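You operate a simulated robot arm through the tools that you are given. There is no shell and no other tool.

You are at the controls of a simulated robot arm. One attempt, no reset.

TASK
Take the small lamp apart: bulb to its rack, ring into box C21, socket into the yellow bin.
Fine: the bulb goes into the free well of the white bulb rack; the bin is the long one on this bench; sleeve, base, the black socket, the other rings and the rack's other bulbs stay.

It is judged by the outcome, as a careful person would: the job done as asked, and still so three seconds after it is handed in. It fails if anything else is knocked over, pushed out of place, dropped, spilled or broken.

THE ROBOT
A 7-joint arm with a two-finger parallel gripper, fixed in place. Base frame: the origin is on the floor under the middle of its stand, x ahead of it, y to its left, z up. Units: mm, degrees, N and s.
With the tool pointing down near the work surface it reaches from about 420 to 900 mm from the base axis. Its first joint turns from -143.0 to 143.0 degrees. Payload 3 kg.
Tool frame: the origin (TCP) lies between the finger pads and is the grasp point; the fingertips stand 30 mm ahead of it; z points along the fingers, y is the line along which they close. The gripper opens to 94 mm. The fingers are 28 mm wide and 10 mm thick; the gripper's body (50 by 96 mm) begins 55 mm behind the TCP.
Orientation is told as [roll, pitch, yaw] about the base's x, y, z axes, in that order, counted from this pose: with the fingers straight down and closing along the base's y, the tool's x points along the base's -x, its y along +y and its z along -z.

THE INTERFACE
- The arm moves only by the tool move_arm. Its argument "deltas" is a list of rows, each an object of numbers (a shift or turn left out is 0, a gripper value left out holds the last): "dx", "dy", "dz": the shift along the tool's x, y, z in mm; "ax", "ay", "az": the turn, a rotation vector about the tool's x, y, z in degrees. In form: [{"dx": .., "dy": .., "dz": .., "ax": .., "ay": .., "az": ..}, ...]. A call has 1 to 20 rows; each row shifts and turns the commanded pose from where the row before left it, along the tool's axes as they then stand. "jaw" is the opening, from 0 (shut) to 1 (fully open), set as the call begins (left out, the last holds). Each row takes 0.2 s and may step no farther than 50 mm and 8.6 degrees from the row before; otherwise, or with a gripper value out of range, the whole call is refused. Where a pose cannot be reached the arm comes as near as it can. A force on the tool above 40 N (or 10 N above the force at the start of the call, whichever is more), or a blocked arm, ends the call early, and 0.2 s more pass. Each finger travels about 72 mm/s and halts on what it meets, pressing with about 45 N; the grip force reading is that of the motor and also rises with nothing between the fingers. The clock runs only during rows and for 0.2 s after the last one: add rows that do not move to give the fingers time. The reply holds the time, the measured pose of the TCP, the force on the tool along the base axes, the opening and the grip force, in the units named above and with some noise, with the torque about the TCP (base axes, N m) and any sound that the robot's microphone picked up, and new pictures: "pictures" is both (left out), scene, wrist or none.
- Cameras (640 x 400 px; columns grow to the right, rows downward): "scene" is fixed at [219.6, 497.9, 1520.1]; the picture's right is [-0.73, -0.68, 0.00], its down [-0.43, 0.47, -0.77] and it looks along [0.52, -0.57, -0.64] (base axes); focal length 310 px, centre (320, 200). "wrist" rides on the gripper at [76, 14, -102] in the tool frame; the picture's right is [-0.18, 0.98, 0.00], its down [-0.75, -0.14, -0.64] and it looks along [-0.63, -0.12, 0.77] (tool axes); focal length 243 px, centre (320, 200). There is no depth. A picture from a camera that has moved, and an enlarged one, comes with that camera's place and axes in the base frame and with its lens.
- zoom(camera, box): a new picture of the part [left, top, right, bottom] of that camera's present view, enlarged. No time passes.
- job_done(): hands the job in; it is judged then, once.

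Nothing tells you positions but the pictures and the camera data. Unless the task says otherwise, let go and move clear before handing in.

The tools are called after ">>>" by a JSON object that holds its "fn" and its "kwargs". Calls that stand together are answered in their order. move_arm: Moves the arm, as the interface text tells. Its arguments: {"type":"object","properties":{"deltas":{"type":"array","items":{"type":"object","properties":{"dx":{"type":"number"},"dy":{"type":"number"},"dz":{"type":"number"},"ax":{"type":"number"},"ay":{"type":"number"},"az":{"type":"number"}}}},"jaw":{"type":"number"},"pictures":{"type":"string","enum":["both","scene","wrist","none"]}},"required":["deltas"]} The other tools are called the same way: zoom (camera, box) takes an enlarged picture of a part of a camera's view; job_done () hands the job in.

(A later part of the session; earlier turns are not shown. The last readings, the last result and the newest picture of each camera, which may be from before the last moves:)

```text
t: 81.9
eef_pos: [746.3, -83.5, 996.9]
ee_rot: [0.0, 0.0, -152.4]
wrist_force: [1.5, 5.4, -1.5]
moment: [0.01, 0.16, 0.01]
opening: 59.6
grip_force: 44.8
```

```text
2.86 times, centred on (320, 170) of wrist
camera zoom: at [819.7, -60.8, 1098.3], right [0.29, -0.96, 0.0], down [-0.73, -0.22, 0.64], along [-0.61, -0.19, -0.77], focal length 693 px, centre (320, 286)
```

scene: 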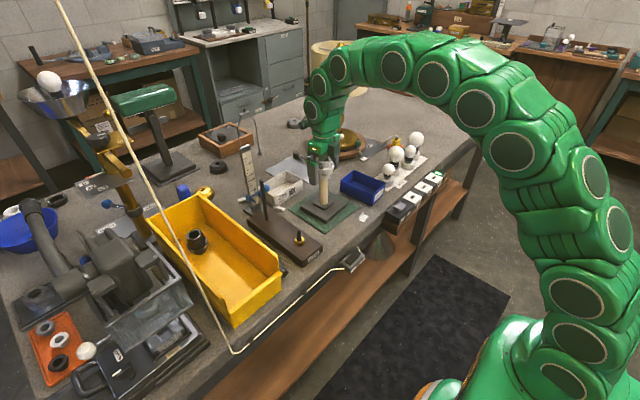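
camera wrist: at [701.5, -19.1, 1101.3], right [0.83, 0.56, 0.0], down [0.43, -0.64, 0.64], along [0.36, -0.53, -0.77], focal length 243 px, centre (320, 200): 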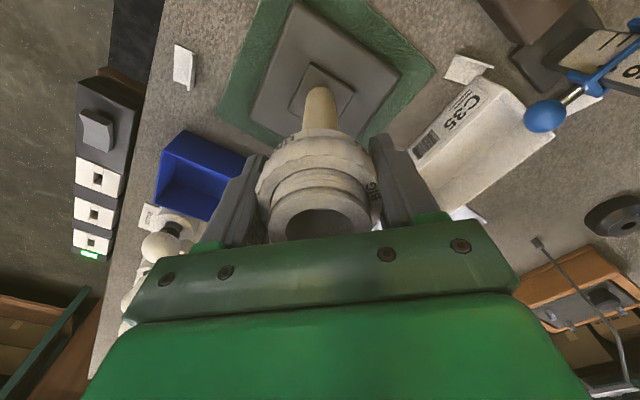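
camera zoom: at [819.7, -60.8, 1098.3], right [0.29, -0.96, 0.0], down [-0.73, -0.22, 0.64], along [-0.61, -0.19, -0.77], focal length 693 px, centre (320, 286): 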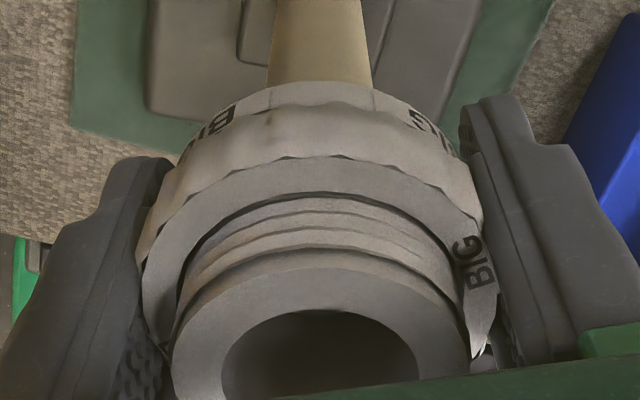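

>>> {"fn": "move_arm", "kwargs": {"deltas": [{"az": 8, "dz": 0.2}, {"az": 8, "dz": 0.2}, {"az": 6, "dz": 0.15}, {}], "pictures": "none"}}

>>> {"fn": "zoom", "kwargs": {"camera": "scene", "box": [305, 140, 345, 190]}}

>>> {"fn": "zoom", "kwargs": {"camera": "wrist", "box": [270, 100, 370, 240]}}

```text
t: 82.9
eef_pos: [745.4, -84.5, 996.5]
ee_rot: [0.1, 0.1, -174.6]
wrist_force: [3.9, 4.9, -2.4]
moment: [-0.03, -0.05, 0.01]
opening: 59.4
grip_force: 44.4
```

```text
8.00 times, centred on (325, 165) of scene
camera zoom: at [219.6, 497.9, 1520.1], right [-0.73, -0.68, 0.0], down [-0.43, 0.47, -0.77], along [0.52, -0.57, -0.64], focal length 2482 px, centre (280, 480)
```

zoom: 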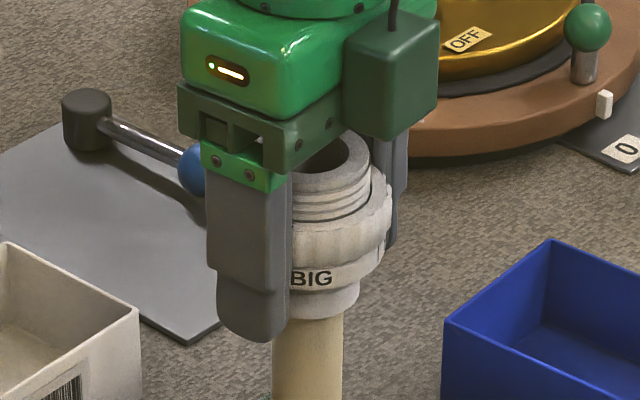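

```text
2.86 times, centred on (320, 170) of wrist
camera zoom: at [822.8, -90.7, 1097.7], right [-0.09, -1.0, 0.0], down [-0.76, 0.07, 0.64], along [-0.64, 0.06, -0.77], focal length 693 px, centre (320, 286)
```

zoom: 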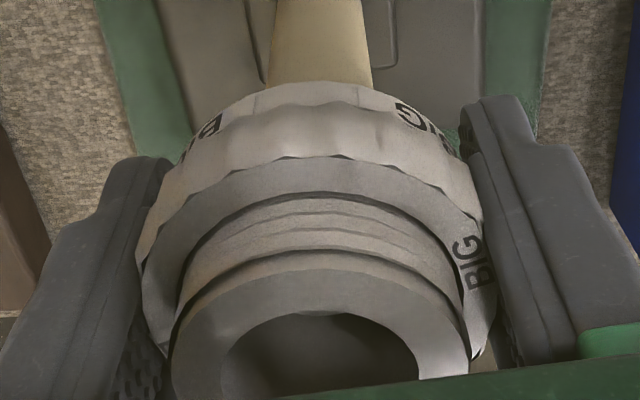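

Comparing views, both joints share the rotation: when I pushed down on the ring it turned on the socket; when I relieved the load the socket turned instead. The socket is now nearly re-seated. I'll tighten a bit more clockwise, then unscrew the ring while keeping steady downward pressure.

>>> {"fn": "move_arm", "kwargs": {"deltas": [{"az": 6, "dz": 0.2}, {"az": 6, "dz": 0.2}, {}], "pictures": "wrist"}}

>>> {"fn": "zoom", "kwargs": {"camera": "wrist", "box": [270, 100, 370, 240]}}

>>> {"fn": "zoom", "kwargs": {"camera": "scene", "box": [314, 150, 338, 186]}}

```text
t: 83.5
eef_pos: [751.1, -61.7, 1003.3]
ee_rot: [-1.0, 1.5, 178.2]
wrist_force: [0.5, 0.3, -14.0]
moment: [-0.14, 0.12, 0.01]
opening: 59.9
grip_force: 44.8
out of reach, approached as far as the arm can: row 2
stopped in row 3: the force on the tool passed its limit at 119 N (the readings are from after the stop); the commanded pose is now the measured one
camera wrist: at [824.8, -79.3, 1106.9], right [-0.21, -0.98, -0.02], down [-0.76, 0.15, 0.63], along [-0.61, 0.15, -0.78], focal length 243 px, centre (320, 200)
```

wrist: 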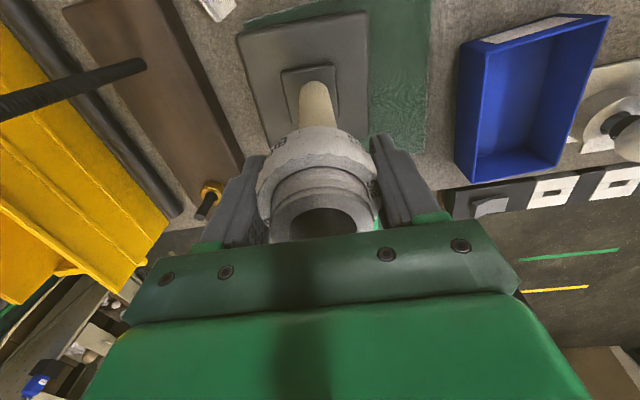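

```text
2.86 times, centred on (320, 170) of wrist
camera zoom: at [824.8, -79.3, 1106.9], right [-0.21, -0.98, -0.02], down [-0.76, 0.15, 0.63], along [-0.61, 0.15, -0.78], focal length 693 px, centre (320, 286)
```

zoom: 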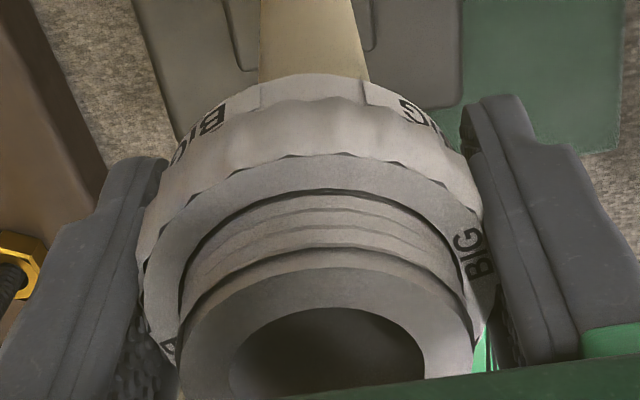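

```text
11.11 times, centred on (326, 168) of scene
camera zoom: at [219.6, 497.9, 1520.1], right [-0.73, -0.68, 0.0], down [-0.43, 0.47, -0.77], along [0.52, -0.57, -0.64], focal length 3447 px, centre (253, 556)
```

zoom: 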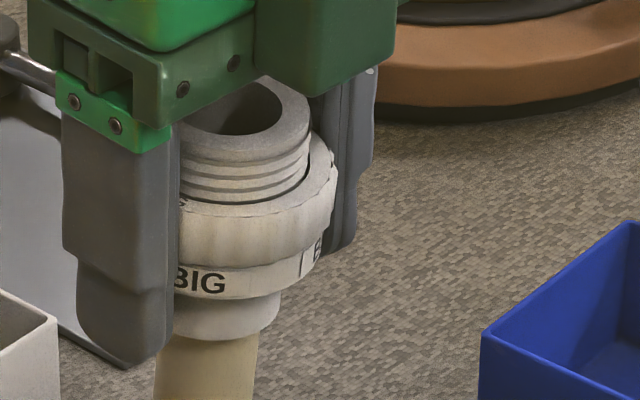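

The wrist hit its joint limit and the arm jerked, shifting the lamp. I'll stop and look carefully at the state.

>>> {"fn": "zoom", "kwargs": {"camera": "scene", "box": [260, 120, 440, 240]}}

>>> {"fn": "zoom", "kwargs": {"camera": "scene", "box": [280, 170, 360, 230]}}

>>> {"fn": "zoom", "kwargs": {"camera": "wrist", "box": [200, 0, 440, 160]}}

```text
3.33 times, centred on (350, 180) of scene
camera zoom: at [219.6, 497.9, 1520.1], right [-0.73, -0.68, 0.0], down [-0.43, 0.47, -0.77], along [0.52, -0.57, -0.64], focal length 1034 px, centre (220, 267)
```

zoom: 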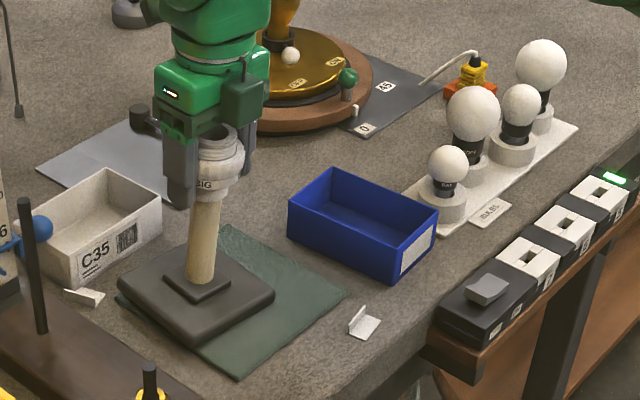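

```text
6.67 times, centred on (320, 200) of scene
camera zoom: at [219.6, 497.9, 1520.1], right [-0.73, -0.68, 0.0], down [-0.43, 0.47, -0.77], along [0.52, -0.57, -0.64], focal length 2068 px, centre (320, 200)
```

zoom: 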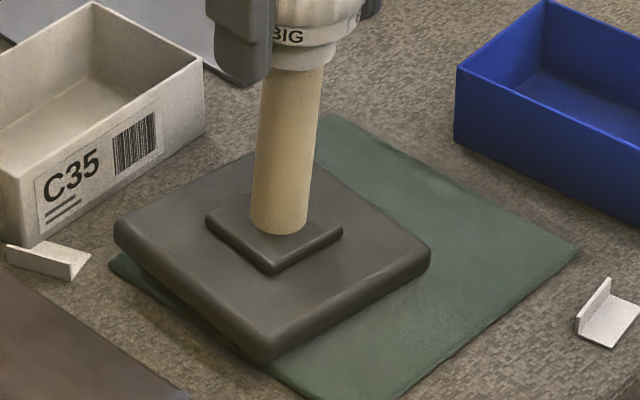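

```text
2.50 times, centred on (320, 80) of wrist
camera zoom: at [824.8, -79.3, 1106.9], right [-0.21, -0.98, -0.02], down [-0.76, 0.15, 0.63], along [-0.61, 0.15, -0.78], focal length 606 px, centre (320, 500)
```

zoom: 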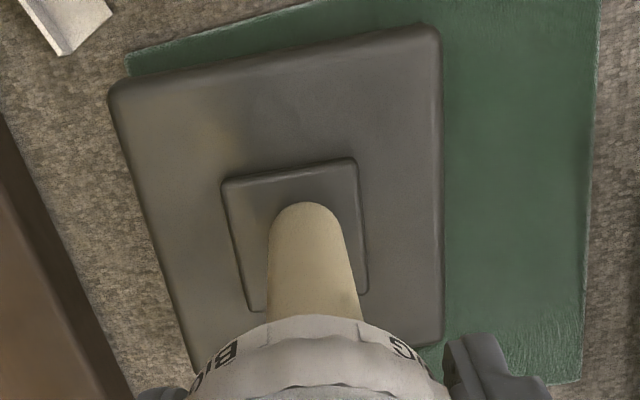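

The lamp was dragged ~35 mm off its spot and is partly hanging from my grip. I'll lift it just clear, then carry it back to its original place and orientation on the mat.

>>> {"fn": "move_arm", "kwargs": {"deltas": [{"dz": -1.5}, {"dz": -1.5}, {}], "pictures": "both"}}

>>> {"fn": "zoom", "kwargs": {"camera": "scene", "box": [270, 130, 370, 230]}}

```text
t: 84.3
eef_pos: [752.1, -61.9, 1007.0]
ee_rot: [-1.0, 1.5, 178.2]
wrist_force: [0.6, -0.3, -15.6]
moment: [-0.12, 0.17, -0.04]
opening: 59.8
grip_force: 45.1
camera wrist: at [825.0, -79.7, 1111.1], right [-0.21, -0.98, -0.02], down [-0.77, 0.15, 0.62], along [-0.61, 0.15, -0.78], focal length 243 px, centre (320, 200)
```

scene: 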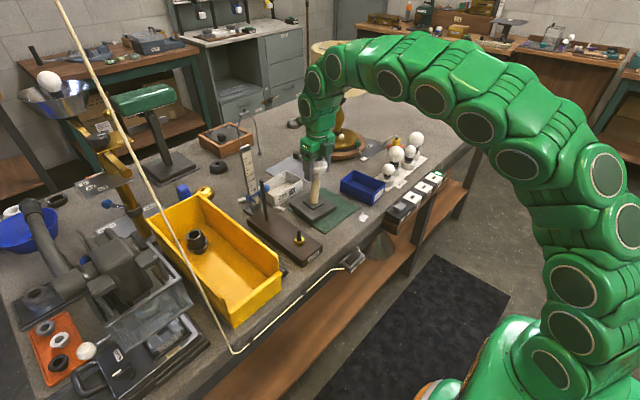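
wrist: 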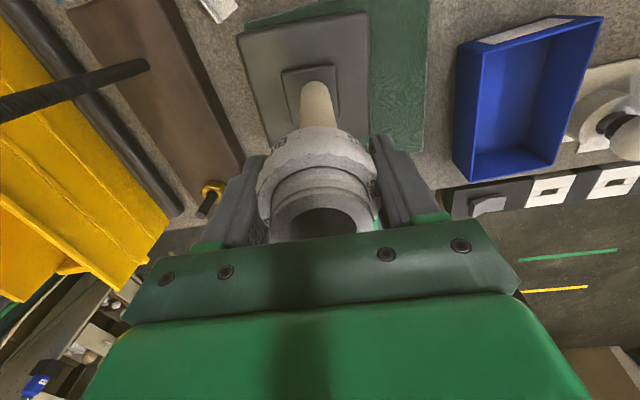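

```text
4.00 times, centred on (320, 180) of scene
camera zoom: at [219.6, 497.9, 1520.1], right [-0.73, -0.68, 0.0], down [-0.43, 0.47, -0.77], along [0.52, -0.57, -0.64], focal length 1241 px, centre (320, 280)
```

zoom: 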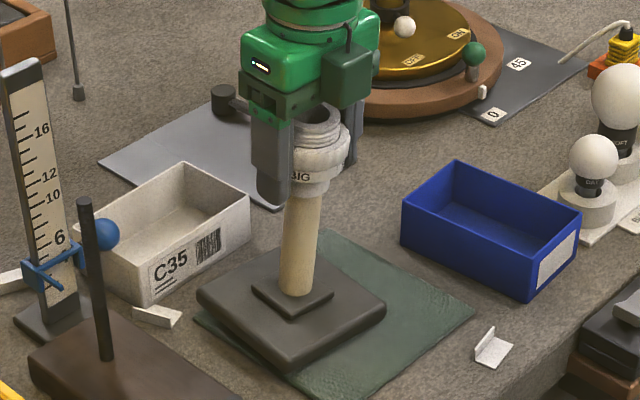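

The lamp hangs freely (15.6 N), tilted a few degrees. The torque reading gives its offset, so I'll undo the 7° turn and level it, still in the air.

>>> {"fn": "move_arm", "kwargs": {"deltas": [{"az": -3.6}, {"az": -3.6}, {"ax": -1.7, "ay": -2.4}, {"ax": -1.7, "ay": -2.4}, {}], "pictures": "both"}}

>>> {"fn": "zoom", "kwargs": {"camera": "scene", "box": [270, 130, 370, 230]}}

```text
t: 85.5
eef_pos: [752.9, -60.7, 1007.2]
ee_rot: [2.7, -3.0, -174.7]
wrist_force: [0.9, 0.1, -14.9]
moment: [0.02, -0.01, -0.02]
opening: 59.9
grip_force: 45.2
camera wrist: at [834.9, -63.2, 1105.7], right [-0.09, -0.99, 0.06], down [-0.73, 0.1, 0.67], along [-0.68, 0.02, -0.74], focal length 243 px, centre (320, 200)
```

scene: 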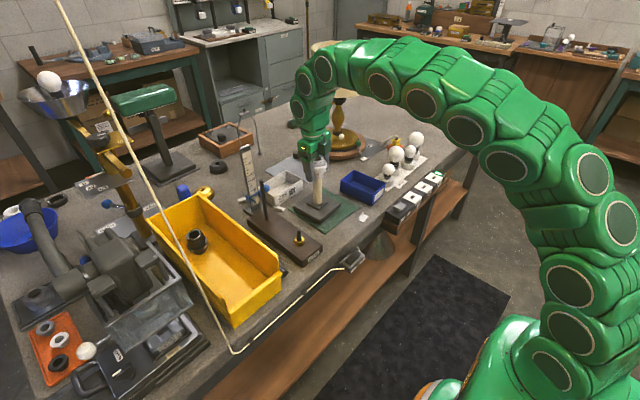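
wrist: 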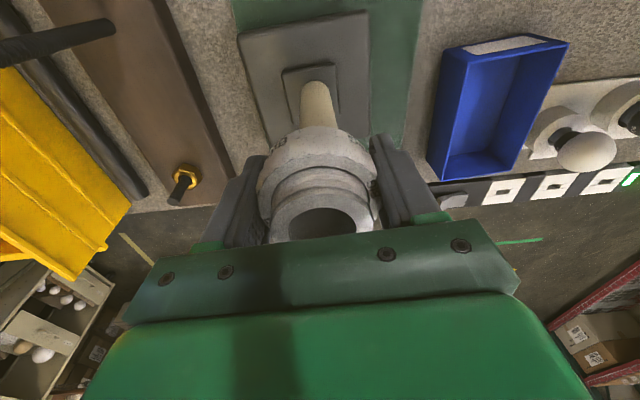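

```text
4.00 times, centred on (320, 180) of scene
camera zoom: at [219.6, 497.9, 1520.1], right [-0.73, -0.68, 0.0], down [-0.43, 0.47, -0.77], along [0.52, -0.57, -0.64], focal length 1241 px, centre (320, 280)
```

zoom: 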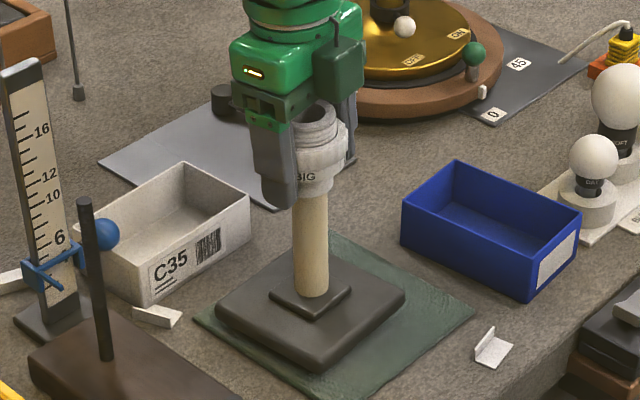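

The lamp now hangs straight (moments ~0). Carrying it back (-7.7, -23.8 mm) to its original spot, with 1.5° of yaw correction.

>>> {"fn": "move_arm", "kwargs": {"deltas": [{"dx": -2.5, "dy": 6}, {"dx": -2.5, "dy": 6}, {"dx": -2.5, "dy": 6}, {"dx": -2.4, "dy": 5, "az": -1.5}, {}, {}], "pictures": "wrist"}}

>>> {"fn": "zoom", "kwargs": {"camera": "scene", "box": [280, 130, 370, 230]}}

```text
t: 86.9
eef_pos: [743.4, -84.7, 1007.5]
ee_rot: [2.6, -3.3, -173.2]
wrist_force: [0.1, 0.2, -15.7]
moment: [0.01, 0.0, 0.0]
opening: 59.4
grip_force: 45.2
camera wrist: at [826.7, -84.5, 1106.6], right [-0.06, -1.0, 0.05], down [-0.73, 0.08, 0.68], along [-0.68, 0.0, -0.73], focal length 243 px, centre (320, 200)
```

wrist: 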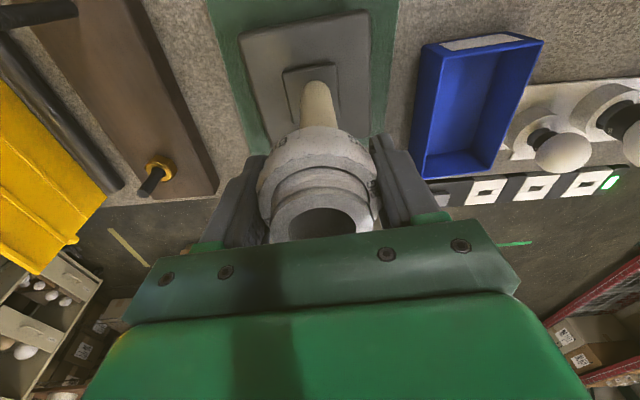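

```text
4.00 times, centred on (325, 180) of scene
camera zoom: at [219.6, 497.9, 1520.1], right [-0.73, -0.68, 0.0], down [-0.43, 0.47, -0.77], along [0.52, -0.57, -0.64], focal length 1241 px, centre (300, 280)
```

zoom: 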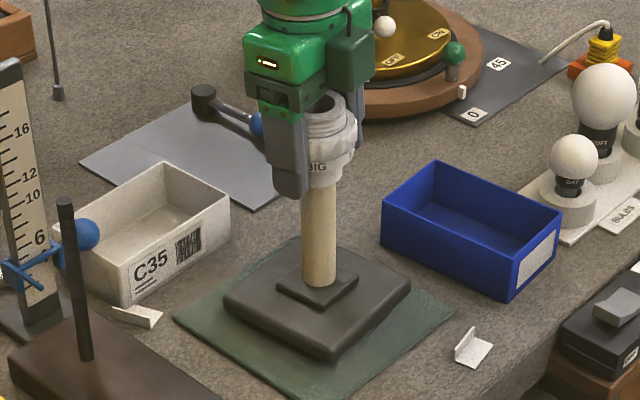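

The lamp is back over its spot. A 2 mm nudge, then lower until the base takes its weight again.

>>> {"fn": "move_arm", "kwargs": {"deltas": [{"dy": -2}, {"dz": 3}, {"dz": 3}, {"dz": 2}, {}], "pictures": "none"}}

>>> {"fn": "move_arm", "kwargs": {"deltas": [{"dz": 1}, {"dz": 1}, {}], "pictures": "none"}}

```text
t: 88.1
eef_pos: [744.0, -84.0, 1000.3]
ee_rot: [2.6, -3.3, -173.2]
wrist_force: [-0.2, 0.5, -16.6]
moment: [-0.01, -0.03, 0.04]
opening: 59.4
grip_force: 44.5
```

```text
t: 88.9
eef_pos: [744.3, -83.0, 997.6]
ee_rot: [2.5, -3.2, -173.2]
wrist_force: [0.0, 0.0, -15.7]
moment: [0.04, -0.07, -0.01]
opening: 59.6
grip_force: 44.7
```

>>> {"fn": "move_arm", "kwargs": {"deltas": [{"dz": 0.7}, {"dz": 0.7}, {}], "pictures": "none"}}

>>> {"fn": "move_arm", "kwargs": {"deltas": [{"dz": 0.5}, {"dz": 0.5}, {}], "pictures": "none"}}

>>> {"fn": "zoom", "kwargs": {"camera": "scene", "box": [280, 130, 370, 230]}}

```text
t: 89.7
eef_pos: [744.7, -84.4, 998.6]
ee_rot: [2.7, -3.1, -173.0]
wrist_force: [-5.5, -6.8, 8.4]
moment: [0.34, -0.39, 0.02]
opening: 59.7
grip_force: 44.9
```

```text
t: 90.5
eef_pos: [743.9, -84.0, 998.8]
ee_rot: [2.5, -3.2, -173.2]
wrist_force: [-9.0, -10.4, 23.1]
moment: [0.7, -0.58, -0.01]
opening: 59.7
grip_force: 44.5
```

```text
4.00 times, centred on (325, 180) of scene
camera zoom: at [219.6, 497.9, 1520.1], right [-0.73, -0.68, 0.0], down [-0.43, 0.47, -0.77], along [0.52, -0.57, -0.64], focal length 1241 px, centre (300, 280)
```

zoom: 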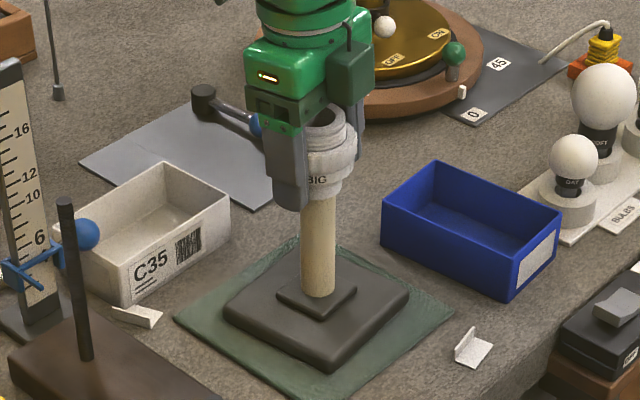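

The lamp is back on its mat within a couple of millimetres and upright. I'll relax the load, release the ring, rise and level the tool before re-gripping.

>>> {"fn": "move_arm", "kwargs": {"deltas": [{"dz": -0.6}, {"dz": -0.6}, {}], "pictures": "none"}}

>>> {"fn": "move_arm", "kwargs": {"deltas": [{}, {}, {}, {}], "jaw": 1.0, "pictures": "none"}}

>>> {"fn": "move_arm", "kwargs": {"deltas": [{"dz": -10}, {"dz": -20}, {"dz": -20}, {"dz": -20}, {"ax": 1.25, "ay": 1.65}, {"ax": 1.25, "ay": 1.65}, {}], "pictures": "both"}}

>>> {"fn": "zoom", "kwargs": {"camera": "scene", "box": [280, 130, 370, 230]}}

>>> {"fn": "zoom", "kwargs": {"camera": "wrist", "box": [260, 40, 380, 160]}}

```text
t: 91.3
eef_pos: [743.6, -85.0, 998.0]
ee_rot: [2.5, -3.1, -173.2]
wrist_force: [-7.1, -8.3, 12.4]
moment: [0.27, -0.2, 0.02]
opening: 59.8
grip_force: 44.8
```

```text
t: 92.3
eef_pos: [743.0, -84.5, 999.6]
ee_rot: [2.5, -3.3, -173.2]
wrist_force: [0.9, -0.4, -0.5]
moment: [0.01, 0.0, -0.04]
opening: 94.1
grip_force: 0.1
```

```text
t: 93.9
eef_pos: [747.2, -81.6, 1067.9]
ee_rot: [0.1, 0.2, -173.0]
wrist_force: [0.0, -0.5, 0.2]
moment: [0.0, 0.04, 0.02]
opening: 94.0
grip_force: 0.0
camera wrist: at [823.7, -86.0, 1170.2], right [-0.07, -1.0, 0.0], down [-0.77, 0.05, 0.64], along [-0.64, 0.04, -0.77], focal length 243 px, centre (320, 200)
```

scene: 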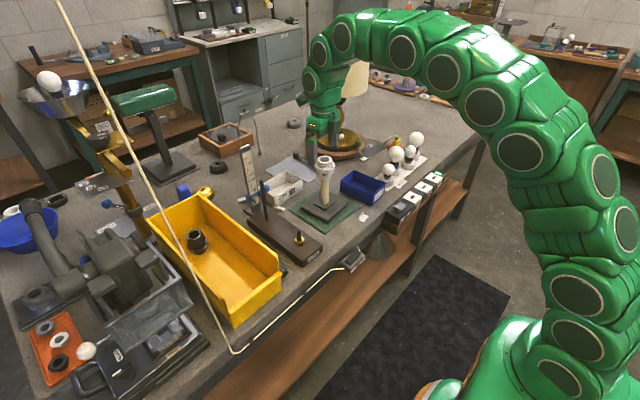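
wrist: 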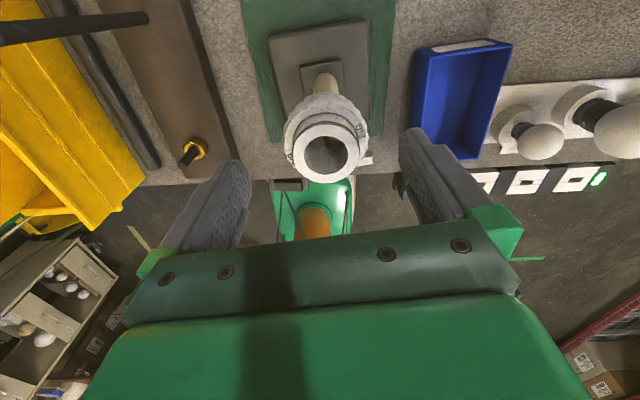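

```text
4.00 times, centred on (325, 180) of scene
camera zoom: at [219.6, 497.9, 1520.1], right [-0.73, -0.68, 0.0], down [-0.43, 0.47, -0.77], along [0.52, -0.57, -0.64], focal length 1241 px, centre (300, 280)
```

zoom: 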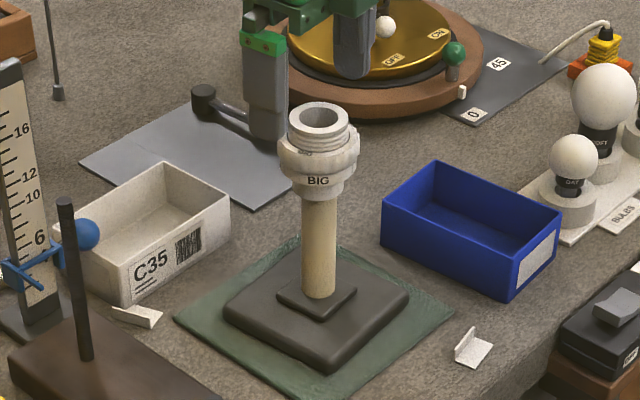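

```text
3.33 times, centred on (320, 100) of wrist
camera zoom: at [823.7, -86.0, 1170.2], right [-0.07, -1.0, 0.0], down [-0.77, 0.05, 0.64], along [-0.64, 0.04, -0.77], focal length 809 px, centre (320, 533)
```

zoom: 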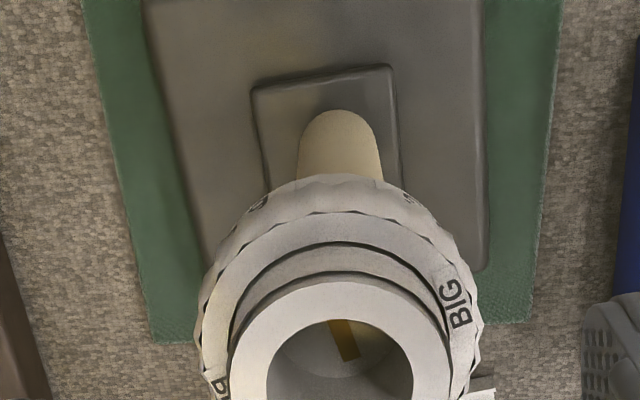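

>>> {"fn": "zoom", "kwargs": {"camera": "scene", "box": [305, 140, 345, 190]}}

>>> {"fn": "zoom", "kwargs": {"camera": "wrist", "box": [260, 60, 380, 220]}}

>>> {"fn": "zoom", "kwargs": {"camera": "scene", "box": [314, 152, 336, 182]}}

```text
8.00 times, centred on (325, 165) of scene
camera zoom: at [219.6, 497.9, 1520.1], right [-0.73, -0.68, 0.0], down [-0.43, 0.47, -0.77], along [0.52, -0.57, -0.64], focal length 2482 px, centre (280, 480)
```

zoom: 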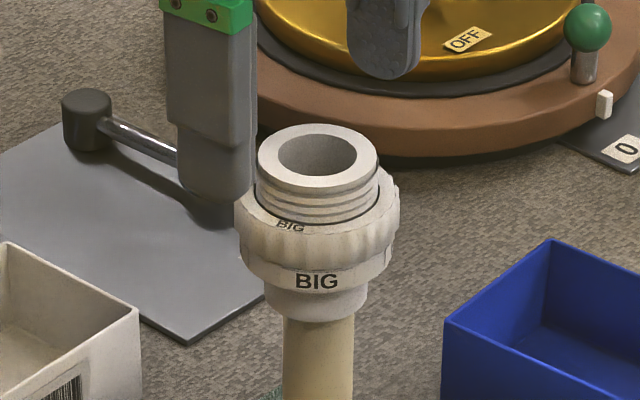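

```text
2.50 times, centred on (320, 140) of wrist
camera zoom: at [823.7, -86.0, 1170.2], right [-0.07, -1.0, 0.0], down [-0.77, 0.05, 0.64], along [-0.64, 0.04, -0.77], focal length 606 px, centre (320, 350)
```

zoom: 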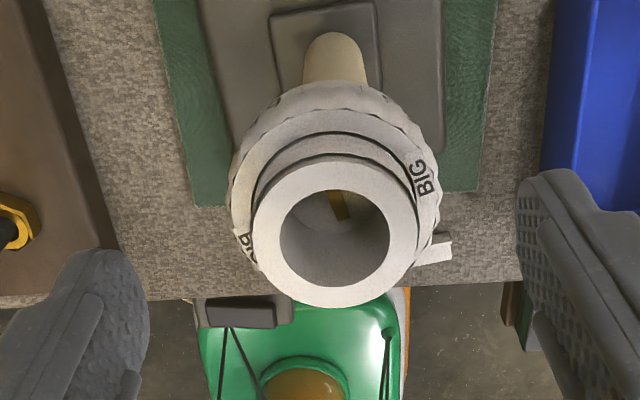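

```text
13.33 times, centred on (325, 167) of scene
camera zoom: at [219.6, 497.9, 1520.1], right [-0.73, -0.68, 0.0], down [-0.43, 0.47, -0.77], along [0.52, -0.57, -0.64], focal length 4136 px, centre (253, 640)
```

zoom: 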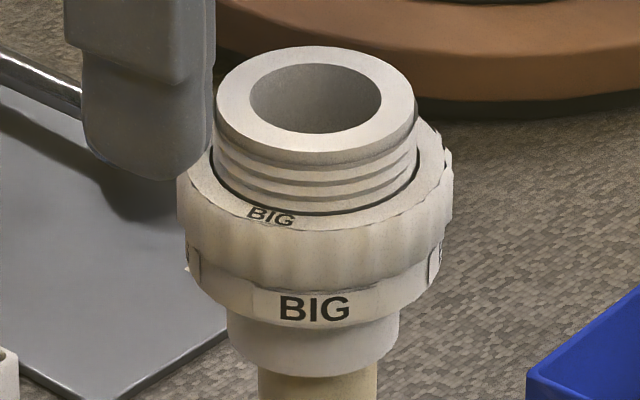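

The lamp is upright and restored, ring and socket back in their starting relation. I'll first tighten the socket on its stem by gripping its bare top and turning clockwise, so the ring will be what gives next. Centring and turning to yaw -60 first.

>>> {"fn": "move_arm", "kwargs": {"deltas": [{"dx": -3.9, "dy": 3.8}, {"az": -8}, {"az": -8}, {"az": -8}, {"az": -8}, {"az": -8}, {"az": -8}, {"az": -8}, {"az": -8}, {"az": -8}, {"az": -8}, {"az": -8}, {"az": -8}, {"az": -8}, {"az": -8}, {}], "pictures": "wrist"}}

>>> {"fn": "zoom", "kwargs": {"camera": "wrist", "box": [260, 60, 380, 220]}}

```text
t: 97.3
eef_pos: [743.6, -86.8, 1067.2]
ee_rot: [0.1, -0.1, -61.1]
wrist_force: [0.2, 0.0, -0.6]
moment: [-0.02, 0.01, -0.01]
opening: 93.9
grip_force: 0.1
camera wrist: at [719.0, -10.8, 1169.5], right [0.95, 0.31, 0.0], down [0.24, -0.73, 0.64], along [0.2, -0.61, -0.77], focal length 243 px, centre (320, 200)
```

wrist: 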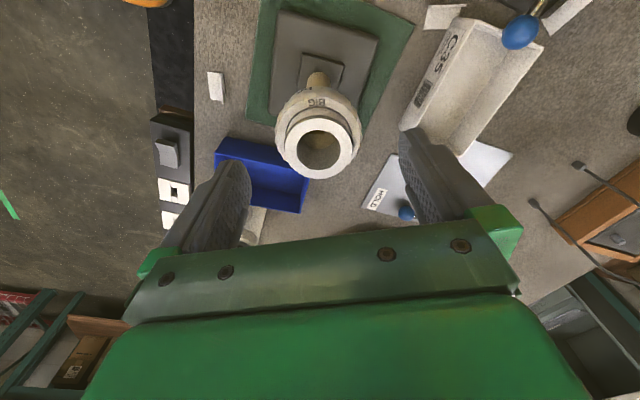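

```text
2.50 times, centred on (320, 140) of wrist
camera zoom: at [719.0, -10.8, 1169.5], right [0.95, 0.31, 0.0], down [0.24, -0.73, 0.64], along [0.2, -0.61, -0.77], focal length 606 px, centre (320, 350)
```

zoom: 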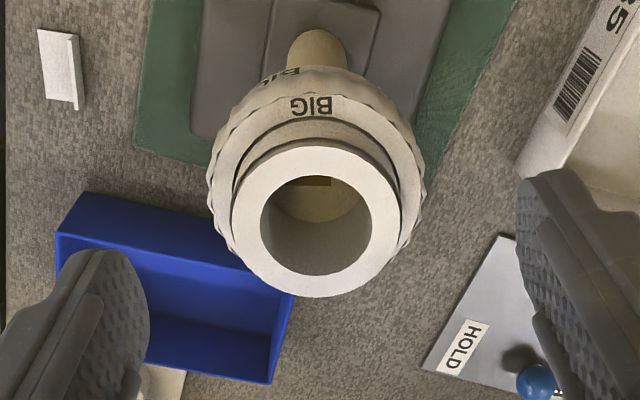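

Centred. Lowering so the fingertips overlap only the bare socket top (above the ring), then closing.

>>> {"fn": "move_arm", "kwargs": {"deltas": [{"dy": -0.9, "dz": 15}, {"dz": 10}, {"dz": 3}, {}], "pictures": "none"}}

>>> {"fn": "move_arm", "kwargs": {"deltas": [{}, {}, {}, {}, {}], "jaw": 0.4, "pictures": "both"}}

>>> {"fn": "zoom", "kwargs": {"camera": "scene", "box": [305, 140, 345, 190]}}

```text
t: 98.3
eef_pos: [743.3, -86.2, 1039.6]
ee_rot: [0.1, -0.1, -61.1]
wrist_force: [0.1, 0.1, -0.4]
moment: [0.0, -0.01, 0.0]
opening: 94.2
grip_force: 0.1
```

```text
t: 99.5
eef_pos: [743.6, -85.9, 1039.6]
ee_rot: [0.1, -0.2, -61.2]
wrist_force: [-0.6, -1.3, -0.5]
moment: [-0.06, 0.02, 0.01]
opening: 59.6
grip_force: 44.9
camera wrist: at [718.8, -11.7, 1141.8], right [0.95, 0.31, 0.0], down [0.24, -0.73, 0.64], along [0.2, -0.61, -0.77], focal length 243 px, centre (320, 200)
```

scene: 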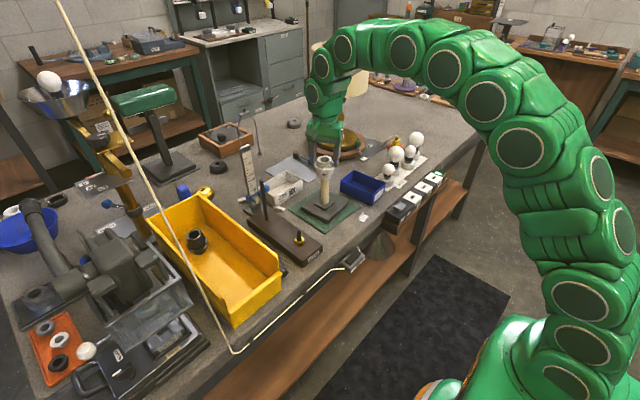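
wrist: 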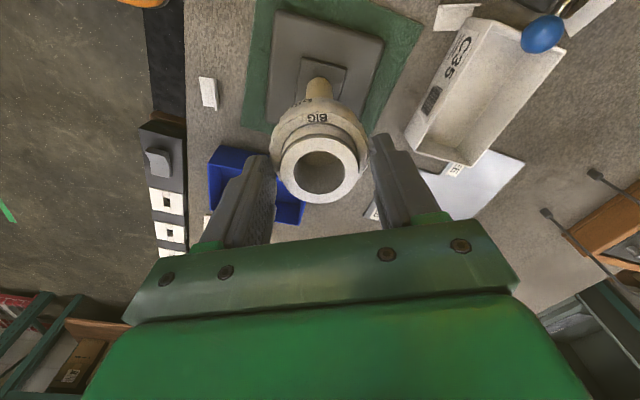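

```text
8.00 times, centred on (325, 165) of scene
camera zoom: at [219.6, 497.9, 1520.1], right [-0.73, -0.68, 0.0], down [-0.43, 0.47, -0.77], along [0.52, -0.57, -0.64], focal length 2482 px, centre (280, 480)
```

zoom: 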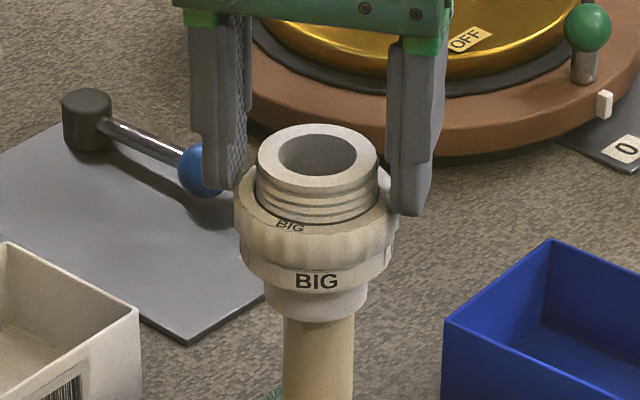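

The fingertips caught the ring's upper edge instead (60 mm). I'll open, raise ~7 mm and close again on the socket proper.

>>> {"fn": "move_arm", "kwargs": {"deltas": [{}, {}, {"dz": -7}, {}], "jaw": 0.8, "pictures": "none"}}

>>> {"fn": "move_arm", "kwargs": {"deltas": [{}, {}, {}, {}], "jaw": 0.4, "pictures": "wrist"}}

>>> {"fn": "zoom", "kwargs": {"camera": "scene", "box": [305, 140, 345, 190]}}

```text
t: 100.5
eef_pos: [742.7, -85.9, 1046.8]
ee_rot: [0.1, -0.2, -61.1]
wrist_force: [-0.1, -0.1, -0.3]
moment: [0.01, 0.0, 0.02]
opening: 75.4
grip_force: 0.1
```

```text
t: 101.5
eef_pos: [742.0, -85.4, 1046.3]
ee_rot: [0.1, -0.1, -61.1]
wrist_force: [3.8, 2.4, 0.1]
moment: [-0.03, -0.09, 0.0]
opening: 41.7
grip_force: 44.6
camera wrist: at [718.3, -11.8, 1148.7], right [0.95, 0.31, 0.0], down [0.24, -0.73, 0.64], along [0.2, -0.61, -0.77], focal length 243 px, centre (320, 200)
```

wrist: 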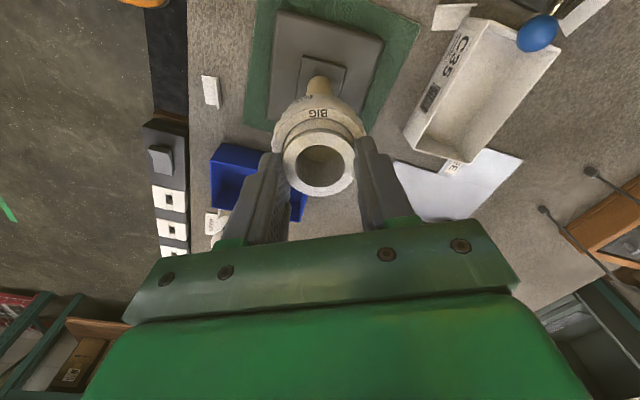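

```text
8.00 times, centred on (325, 165) of scene
camera zoom: at [219.6, 497.9, 1520.1], right [-0.73, -0.68, 0.0], down [-0.43, 0.47, -0.77], along [0.52, -0.57, -0.64], focal length 2482 px, centre (280, 480)
```

zoom: 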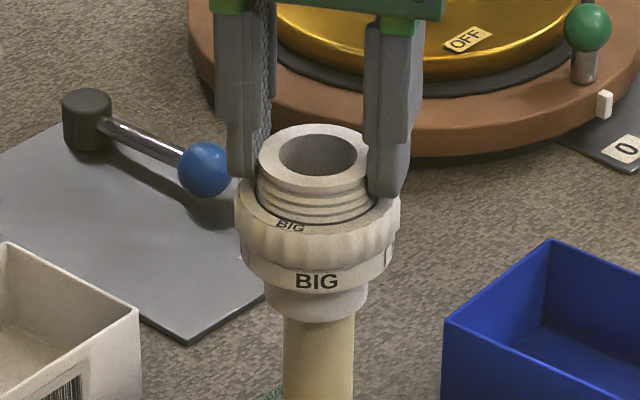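

Now the fingers hold the socket itself (41.7 mm). Turning it clockwise gently to tighten, watching torque.

>>> {"fn": "move_arm", "kwargs": {"deltas": [{"az": 4}, {"az": 4}, {"az": 4}, {}], "pictures": "none"}}

>>> {"fn": "zoom", "kwargs": {"camera": "scene", "box": [305, 140, 345, 190]}}

>>> {"fn": "zoom", "kwargs": {"camera": "wrist", "box": [220, 0, 420, 200]}}

```text
t: 102.5
eef_pos: [743.8, -85.2, 1046.2]
ee_rot: [0.0, 0.0, -73.1]
wrist_force: [0.1, 0.4, -14.1]
moment: [-0.03, -0.04, -0.02]
opening: 42.0
grip_force: 45.5
```

```text
8.00 times, centred on (325, 165) of scene
camera zoom: at [219.6, 497.9, 1520.1], right [-0.73, -0.68, 0.0], down [-0.43, 0.47, -0.77], along [0.52, -0.57, -0.64], focal length 2482 px, centre (280, 480)
```

zoom: 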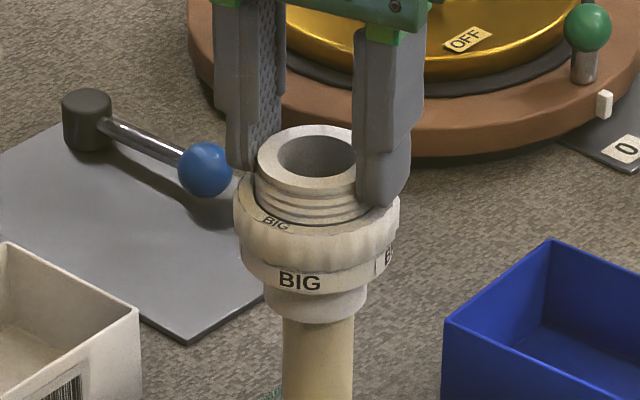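

```text
2.00 times, centred on (320, 100) of wrist
camera zoom: at [734.2, -7.9, 1148.5], right [0.99, 0.11, 0.0], down [0.08, -0.76, 0.64], along [0.07, -0.64, -0.77], focal length 485 px, centre (320, 400)
```

zoom: 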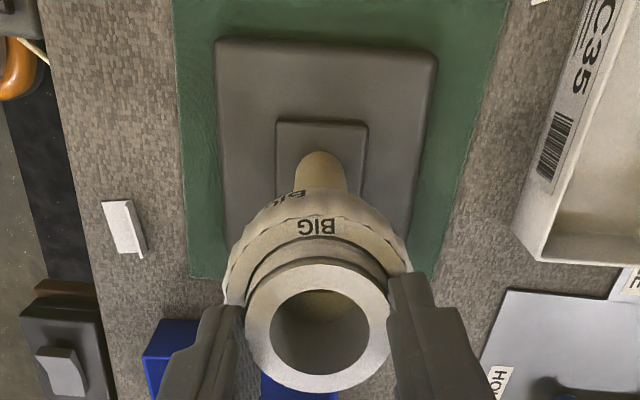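

>>> {"fn": "move_arm", "kwargs": {"deltas": [{"dz": 0.4}, {"dz": 0.4}, {}], "pictures": "none"}}

>>> {"fn": "move_arm", "kwargs": {"deltas": [{"az": 4, "dz": 0.1}, {"az": 4, "dz": 0.1}, {"az": 4, "dz": 0.1}, {}], "pictures": "none"}}

>>> {"fn": "zoom", "kwargs": {"camera": "scene", "box": [305, 140, 345, 190]}}

```text
t: 103.3
eef_pos: [743.9, -85.8, 1046.0]
ee_rot: [0.1, -0.1, -73.1]
wrist_force: [-7.4, -2.7, 2.4]
moment: [-0.11, 0.66, 0.01]
opening: 41.7
grip_force: 45.0
```

```text
t: 104.3
eef_pos: [743.8, -85.2, 1046.5]
ee_rot: [0.2, -0.1, -85.2]
wrist_force: [3.2, -1.4, 14.8]
moment: [-0.19, 0.06, 0.89]
opening: 41.6
grip_force: 45.1
```

```text
8.00 times, centred on (325, 165) of scene
camera zoom: at [219.6, 497.9, 1520.1], right [-0.73, -0.68, 0.0], down [-0.43, 0.47, -0.77], along [0.52, -0.57, -0.64], focal length 2482 px, centre (280, 480)
```

zoom: 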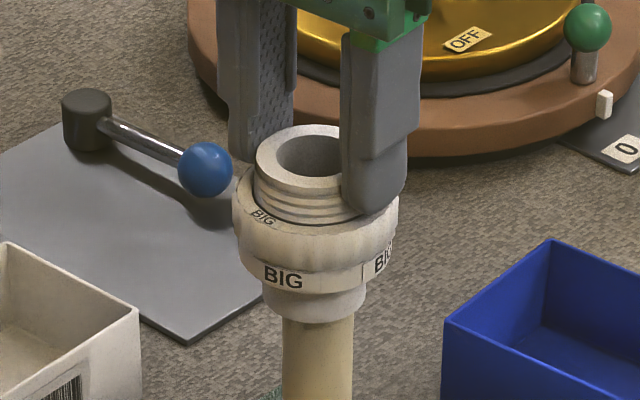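

Torque rose to 0.89 N·m: the socket is now firmly seated. Checking the base hasn't twisted, then releasing.

>>> {"fn": "zoom", "kwargs": {"camera": "scene", "box": [280, 130, 370, 230]}}

>>> {"fn": "move_arm", "kwargs": {"deltas": [{}, {}, {}, {}, {"dz": -10}, {"dz": -15}, {}], "jaw": 1.0, "pictures": "none"}}

>>> {"fn": "zoom", "kwargs": {"camera": "scene", "box": [280, 130, 370, 230]}}

>>> {"fn": "zoom", "kwargs": {"camera": "scene", "box": [305, 140, 345, 190]}}

```text
4.00 times, centred on (325, 180) of scene
camera zoom: at [219.6, 497.9, 1520.1], right [-0.73, -0.68, 0.0], down [-0.43, 0.47, -0.77], along [0.52, -0.57, -0.64], focal length 1241 px, centre (300, 280)
```

zoom: 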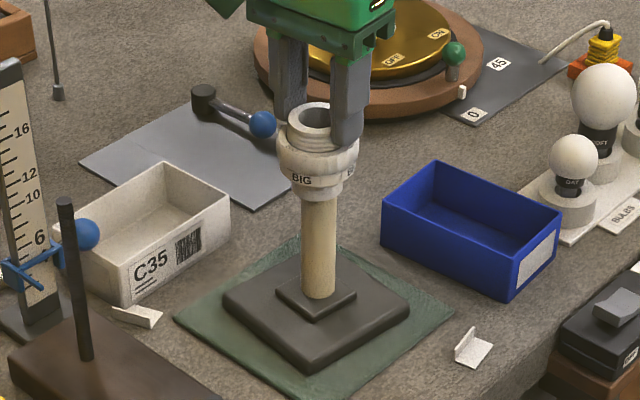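

```text
t: 105.9
eef_pos: [744.5, -85.6, 1070.3]
ee_rot: [0.2, 0.0, -85.1]
wrist_force: [0.5, 0.2, 0.1]
moment: [-0.02, 0.01, 0.03]
opening: 93.9
grip_force: 0.1
```

```text
4.00 times, centred on (325, 180) of scene
camera zoom: at [219.6, 497.9, 1520.1], right [-0.73, -0.68, 0.0], down [-0.43, 0.47, -0.77], along [0.52, -0.57, -0.64], focal length 1241 px, centre (300, 280)
```

zoom: 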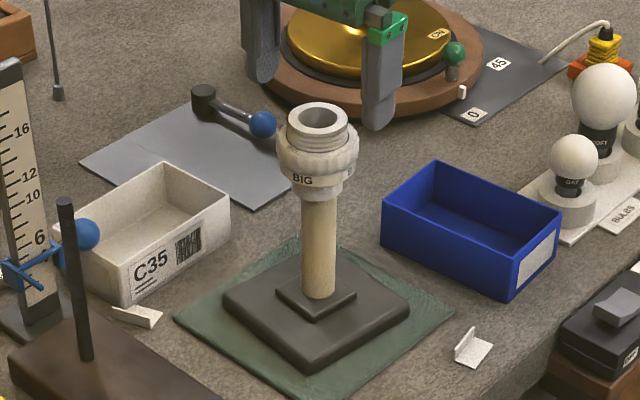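

```text
8.00 times, centred on (325, 165) of scene
camera zoom: at [219.6, 497.9, 1520.1], right [-0.73, -0.68, 0.0], down [-0.43, 0.47, -0.77], along [0.52, -0.57, -0.64], focal length 2482 px, centre (280, 480)
```

zoom: 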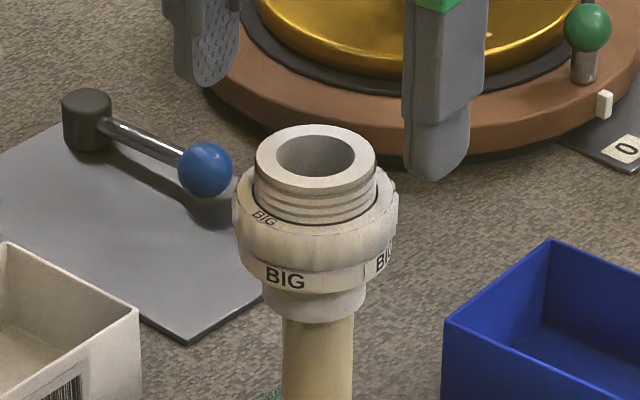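

The base didn't twist and the socket is tight (label back near its original angle). Rewinding to yaw -168, then re-gripping the ring.

>>> {"fn": "move_arm", "kwargs": {"deltas": [{"az": 8.3}, {"az": 8.3}, {"az": 8.3}, {"az": 8.3}, {"az": 8.3}, {"az": 8.3}, {"az": 8.3}, {"az": 8.3}, {"az": 8.3}, {"az": 8.3}, {}], "pictures": "wrist"}}

>>> {"fn": "zoom", "kwargs": {"camera": "wrist", "box": [260, 60, 380, 220]}}

```text
t: 108.3
eef_pos: [743.0, -85.7, 1071.5]
ee_rot: [0.1, 0.1, -168.1]
wrist_force: [-0.2, -0.2, 0.9]
moment: [0.01, 0.02, 0.01]
opening: 94.0
grip_force: 0.1
camera wrist: at [820.5, -83.4, 1173.3], right [0.02, -1.0, 0.0], down [-0.77, -0.02, 0.64], along [-0.64, -0.01, -0.77], focal length 243 px, centre (320, 200)
```

wrist: 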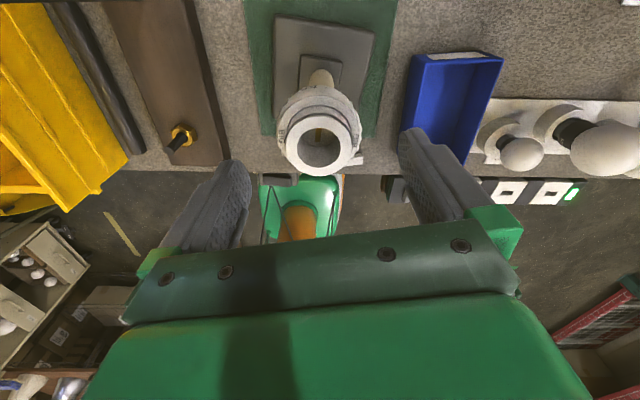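

```text
2.50 times, centred on (320, 140) of wrist
camera zoom: at [820.5, -83.4, 1173.3], right [0.02, -1.0, 0.0], down [-0.77, -0.02, 0.64], along [-0.64, -0.01, -0.77], focal length 606 px, centre (320, 350)
```

zoom: 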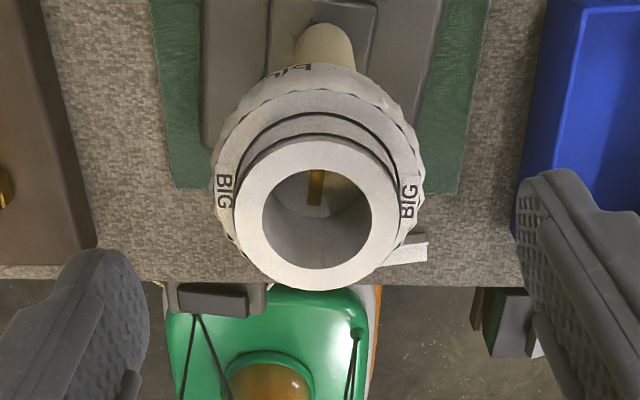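

>>> {"fn": "move_arm", "kwargs": {"deltas": [{"dx": -0.7, "dy": -0.9}, {"dz": 20}, {"dz": 20}, {"dz": 20}, {"dz": 15}, {}], "pictures": "none"}}

>>> {"fn": "move_arm", "kwargs": {"deltas": [{}, {}, {}, {}], "jaw": 0.58, "pictures": "wrist"}}

>>> {"fn": "zoom", "kwargs": {"camera": "wrist", "box": [270, 100, 370, 240]}}

>>> {"fn": "zoom", "kwargs": {"camera": "scene", "box": [305, 140, 345, 190]}}

```text
t: 109.7
eef_pos: [741.5, -85.4, 996.0]
ee_rot: [0.1, 0.1, -168.2]
wrist_force: [0.5, 0.5, -0.1]
moment: [-0.03, 0.01, 0.01]
opening: 93.9
grip_force: 0.1
```

```text
t: 110.7
eef_pos: [741.9, -84.9, 995.8]
ee_rot: [0.0, 0.2, -168.1]
wrist_force: [-1.2, 6.9, -0.7]
moment: [0.14, 0.0, 0.01]
opening: 59.9
grip_force: 44.7
camera wrist: at [818.9, -82.7, 1098.0], right [0.02, -1.0, 0.0], down [-0.77, -0.02, 0.64], along [-0.64, -0.01, -0.77], focal length 243 px, centre (320, 200)
```

wrist: 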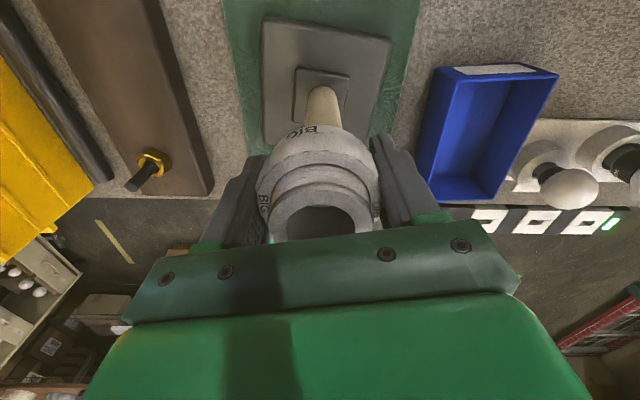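

```text
2.86 times, centred on (320, 170) of wrist
camera zoom: at [818.9, -82.7, 1098.0], right [0.02, -1.0, 0.0], down [-0.77, -0.02, 0.64], along [-0.64, -0.01, -0.77], focal length 693 px, centre (320, 286)
```

zoom: 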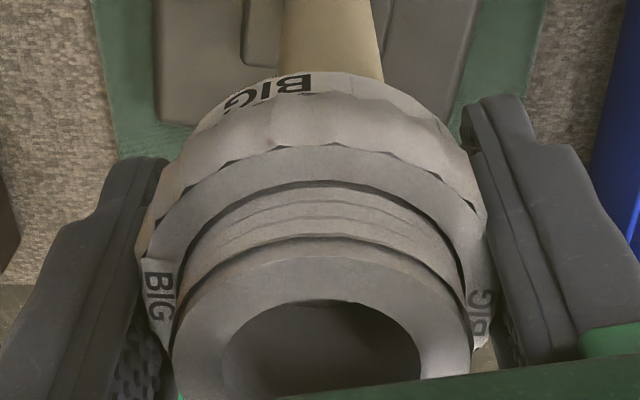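

```text
8.00 times, centred on (325, 165) of scene
camera zoom: at [219.6, 497.9, 1520.1], right [-0.73, -0.68, 0.0], down [-0.43, 0.47, -0.77], along [0.52, -0.57, -0.64], focal length 2482 px, centre (280, 480)
```

zoom: 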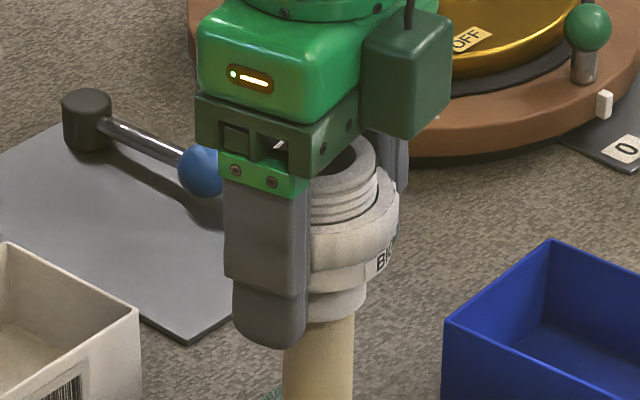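

Gripped. I'll press down lightly (~15 N) first, then turn counter-clockwise while keeping that load.

>>> {"fn": "move_arm", "kwargs": {"deltas": [{"dz": 0.4}, {"dz": 0.4}, {"az": -4}, {"az": -4}, {"az": -4}, {}], "pictures": "none"}}

>>> {"fn": "zoom", "kwargs": {"camera": "wrist", "box": [270, 100, 370, 240]}}

>>> {"fn": "zoom", "kwargs": {"camera": "scene", "box": [280, 130, 370, 230]}}

```text
t: 112.1
eef_pos: [741.7, -84.9, 995.7]
ee_rot: [0.2, 0.2, -156.0]
wrist_force: [1.3, -2.3, 32.1]
moment: [-0.06, -0.04, 0.01]
opening: 59.9
grip_force: 45.0
```

```text
2.86 times, centred on (320, 170) of wrist
camera zoom: at [817.0, -66.5, 1098.2], right [0.23, -0.97, 0.0], down [-0.75, -0.18, 0.64], along [-0.62, -0.15, -0.77], focal length 693 px, centre (320, 286)
```

zoom: 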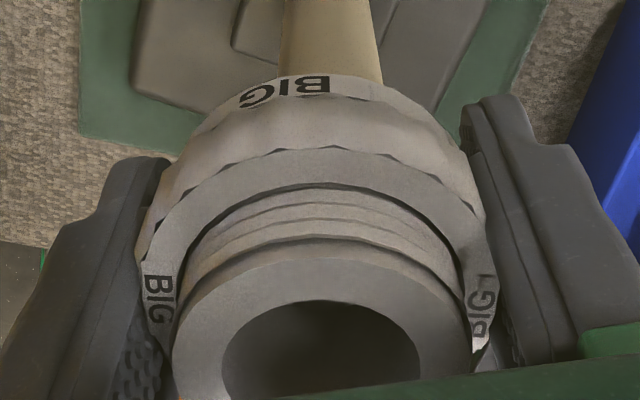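

```text
4.00 times, centred on (325, 180) of scene
camera zoom: at [219.6, 497.9, 1520.1], right [-0.73, -0.68, 0.0], down [-0.43, 0.47, -0.77], along [0.52, -0.57, -0.64], focal length 1241 px, centre (300, 280)
```

zoom: 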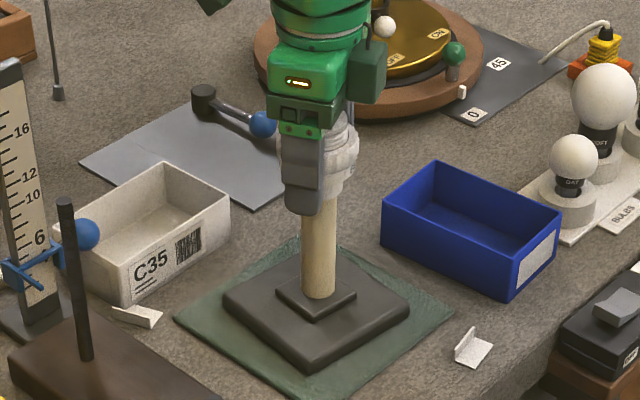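

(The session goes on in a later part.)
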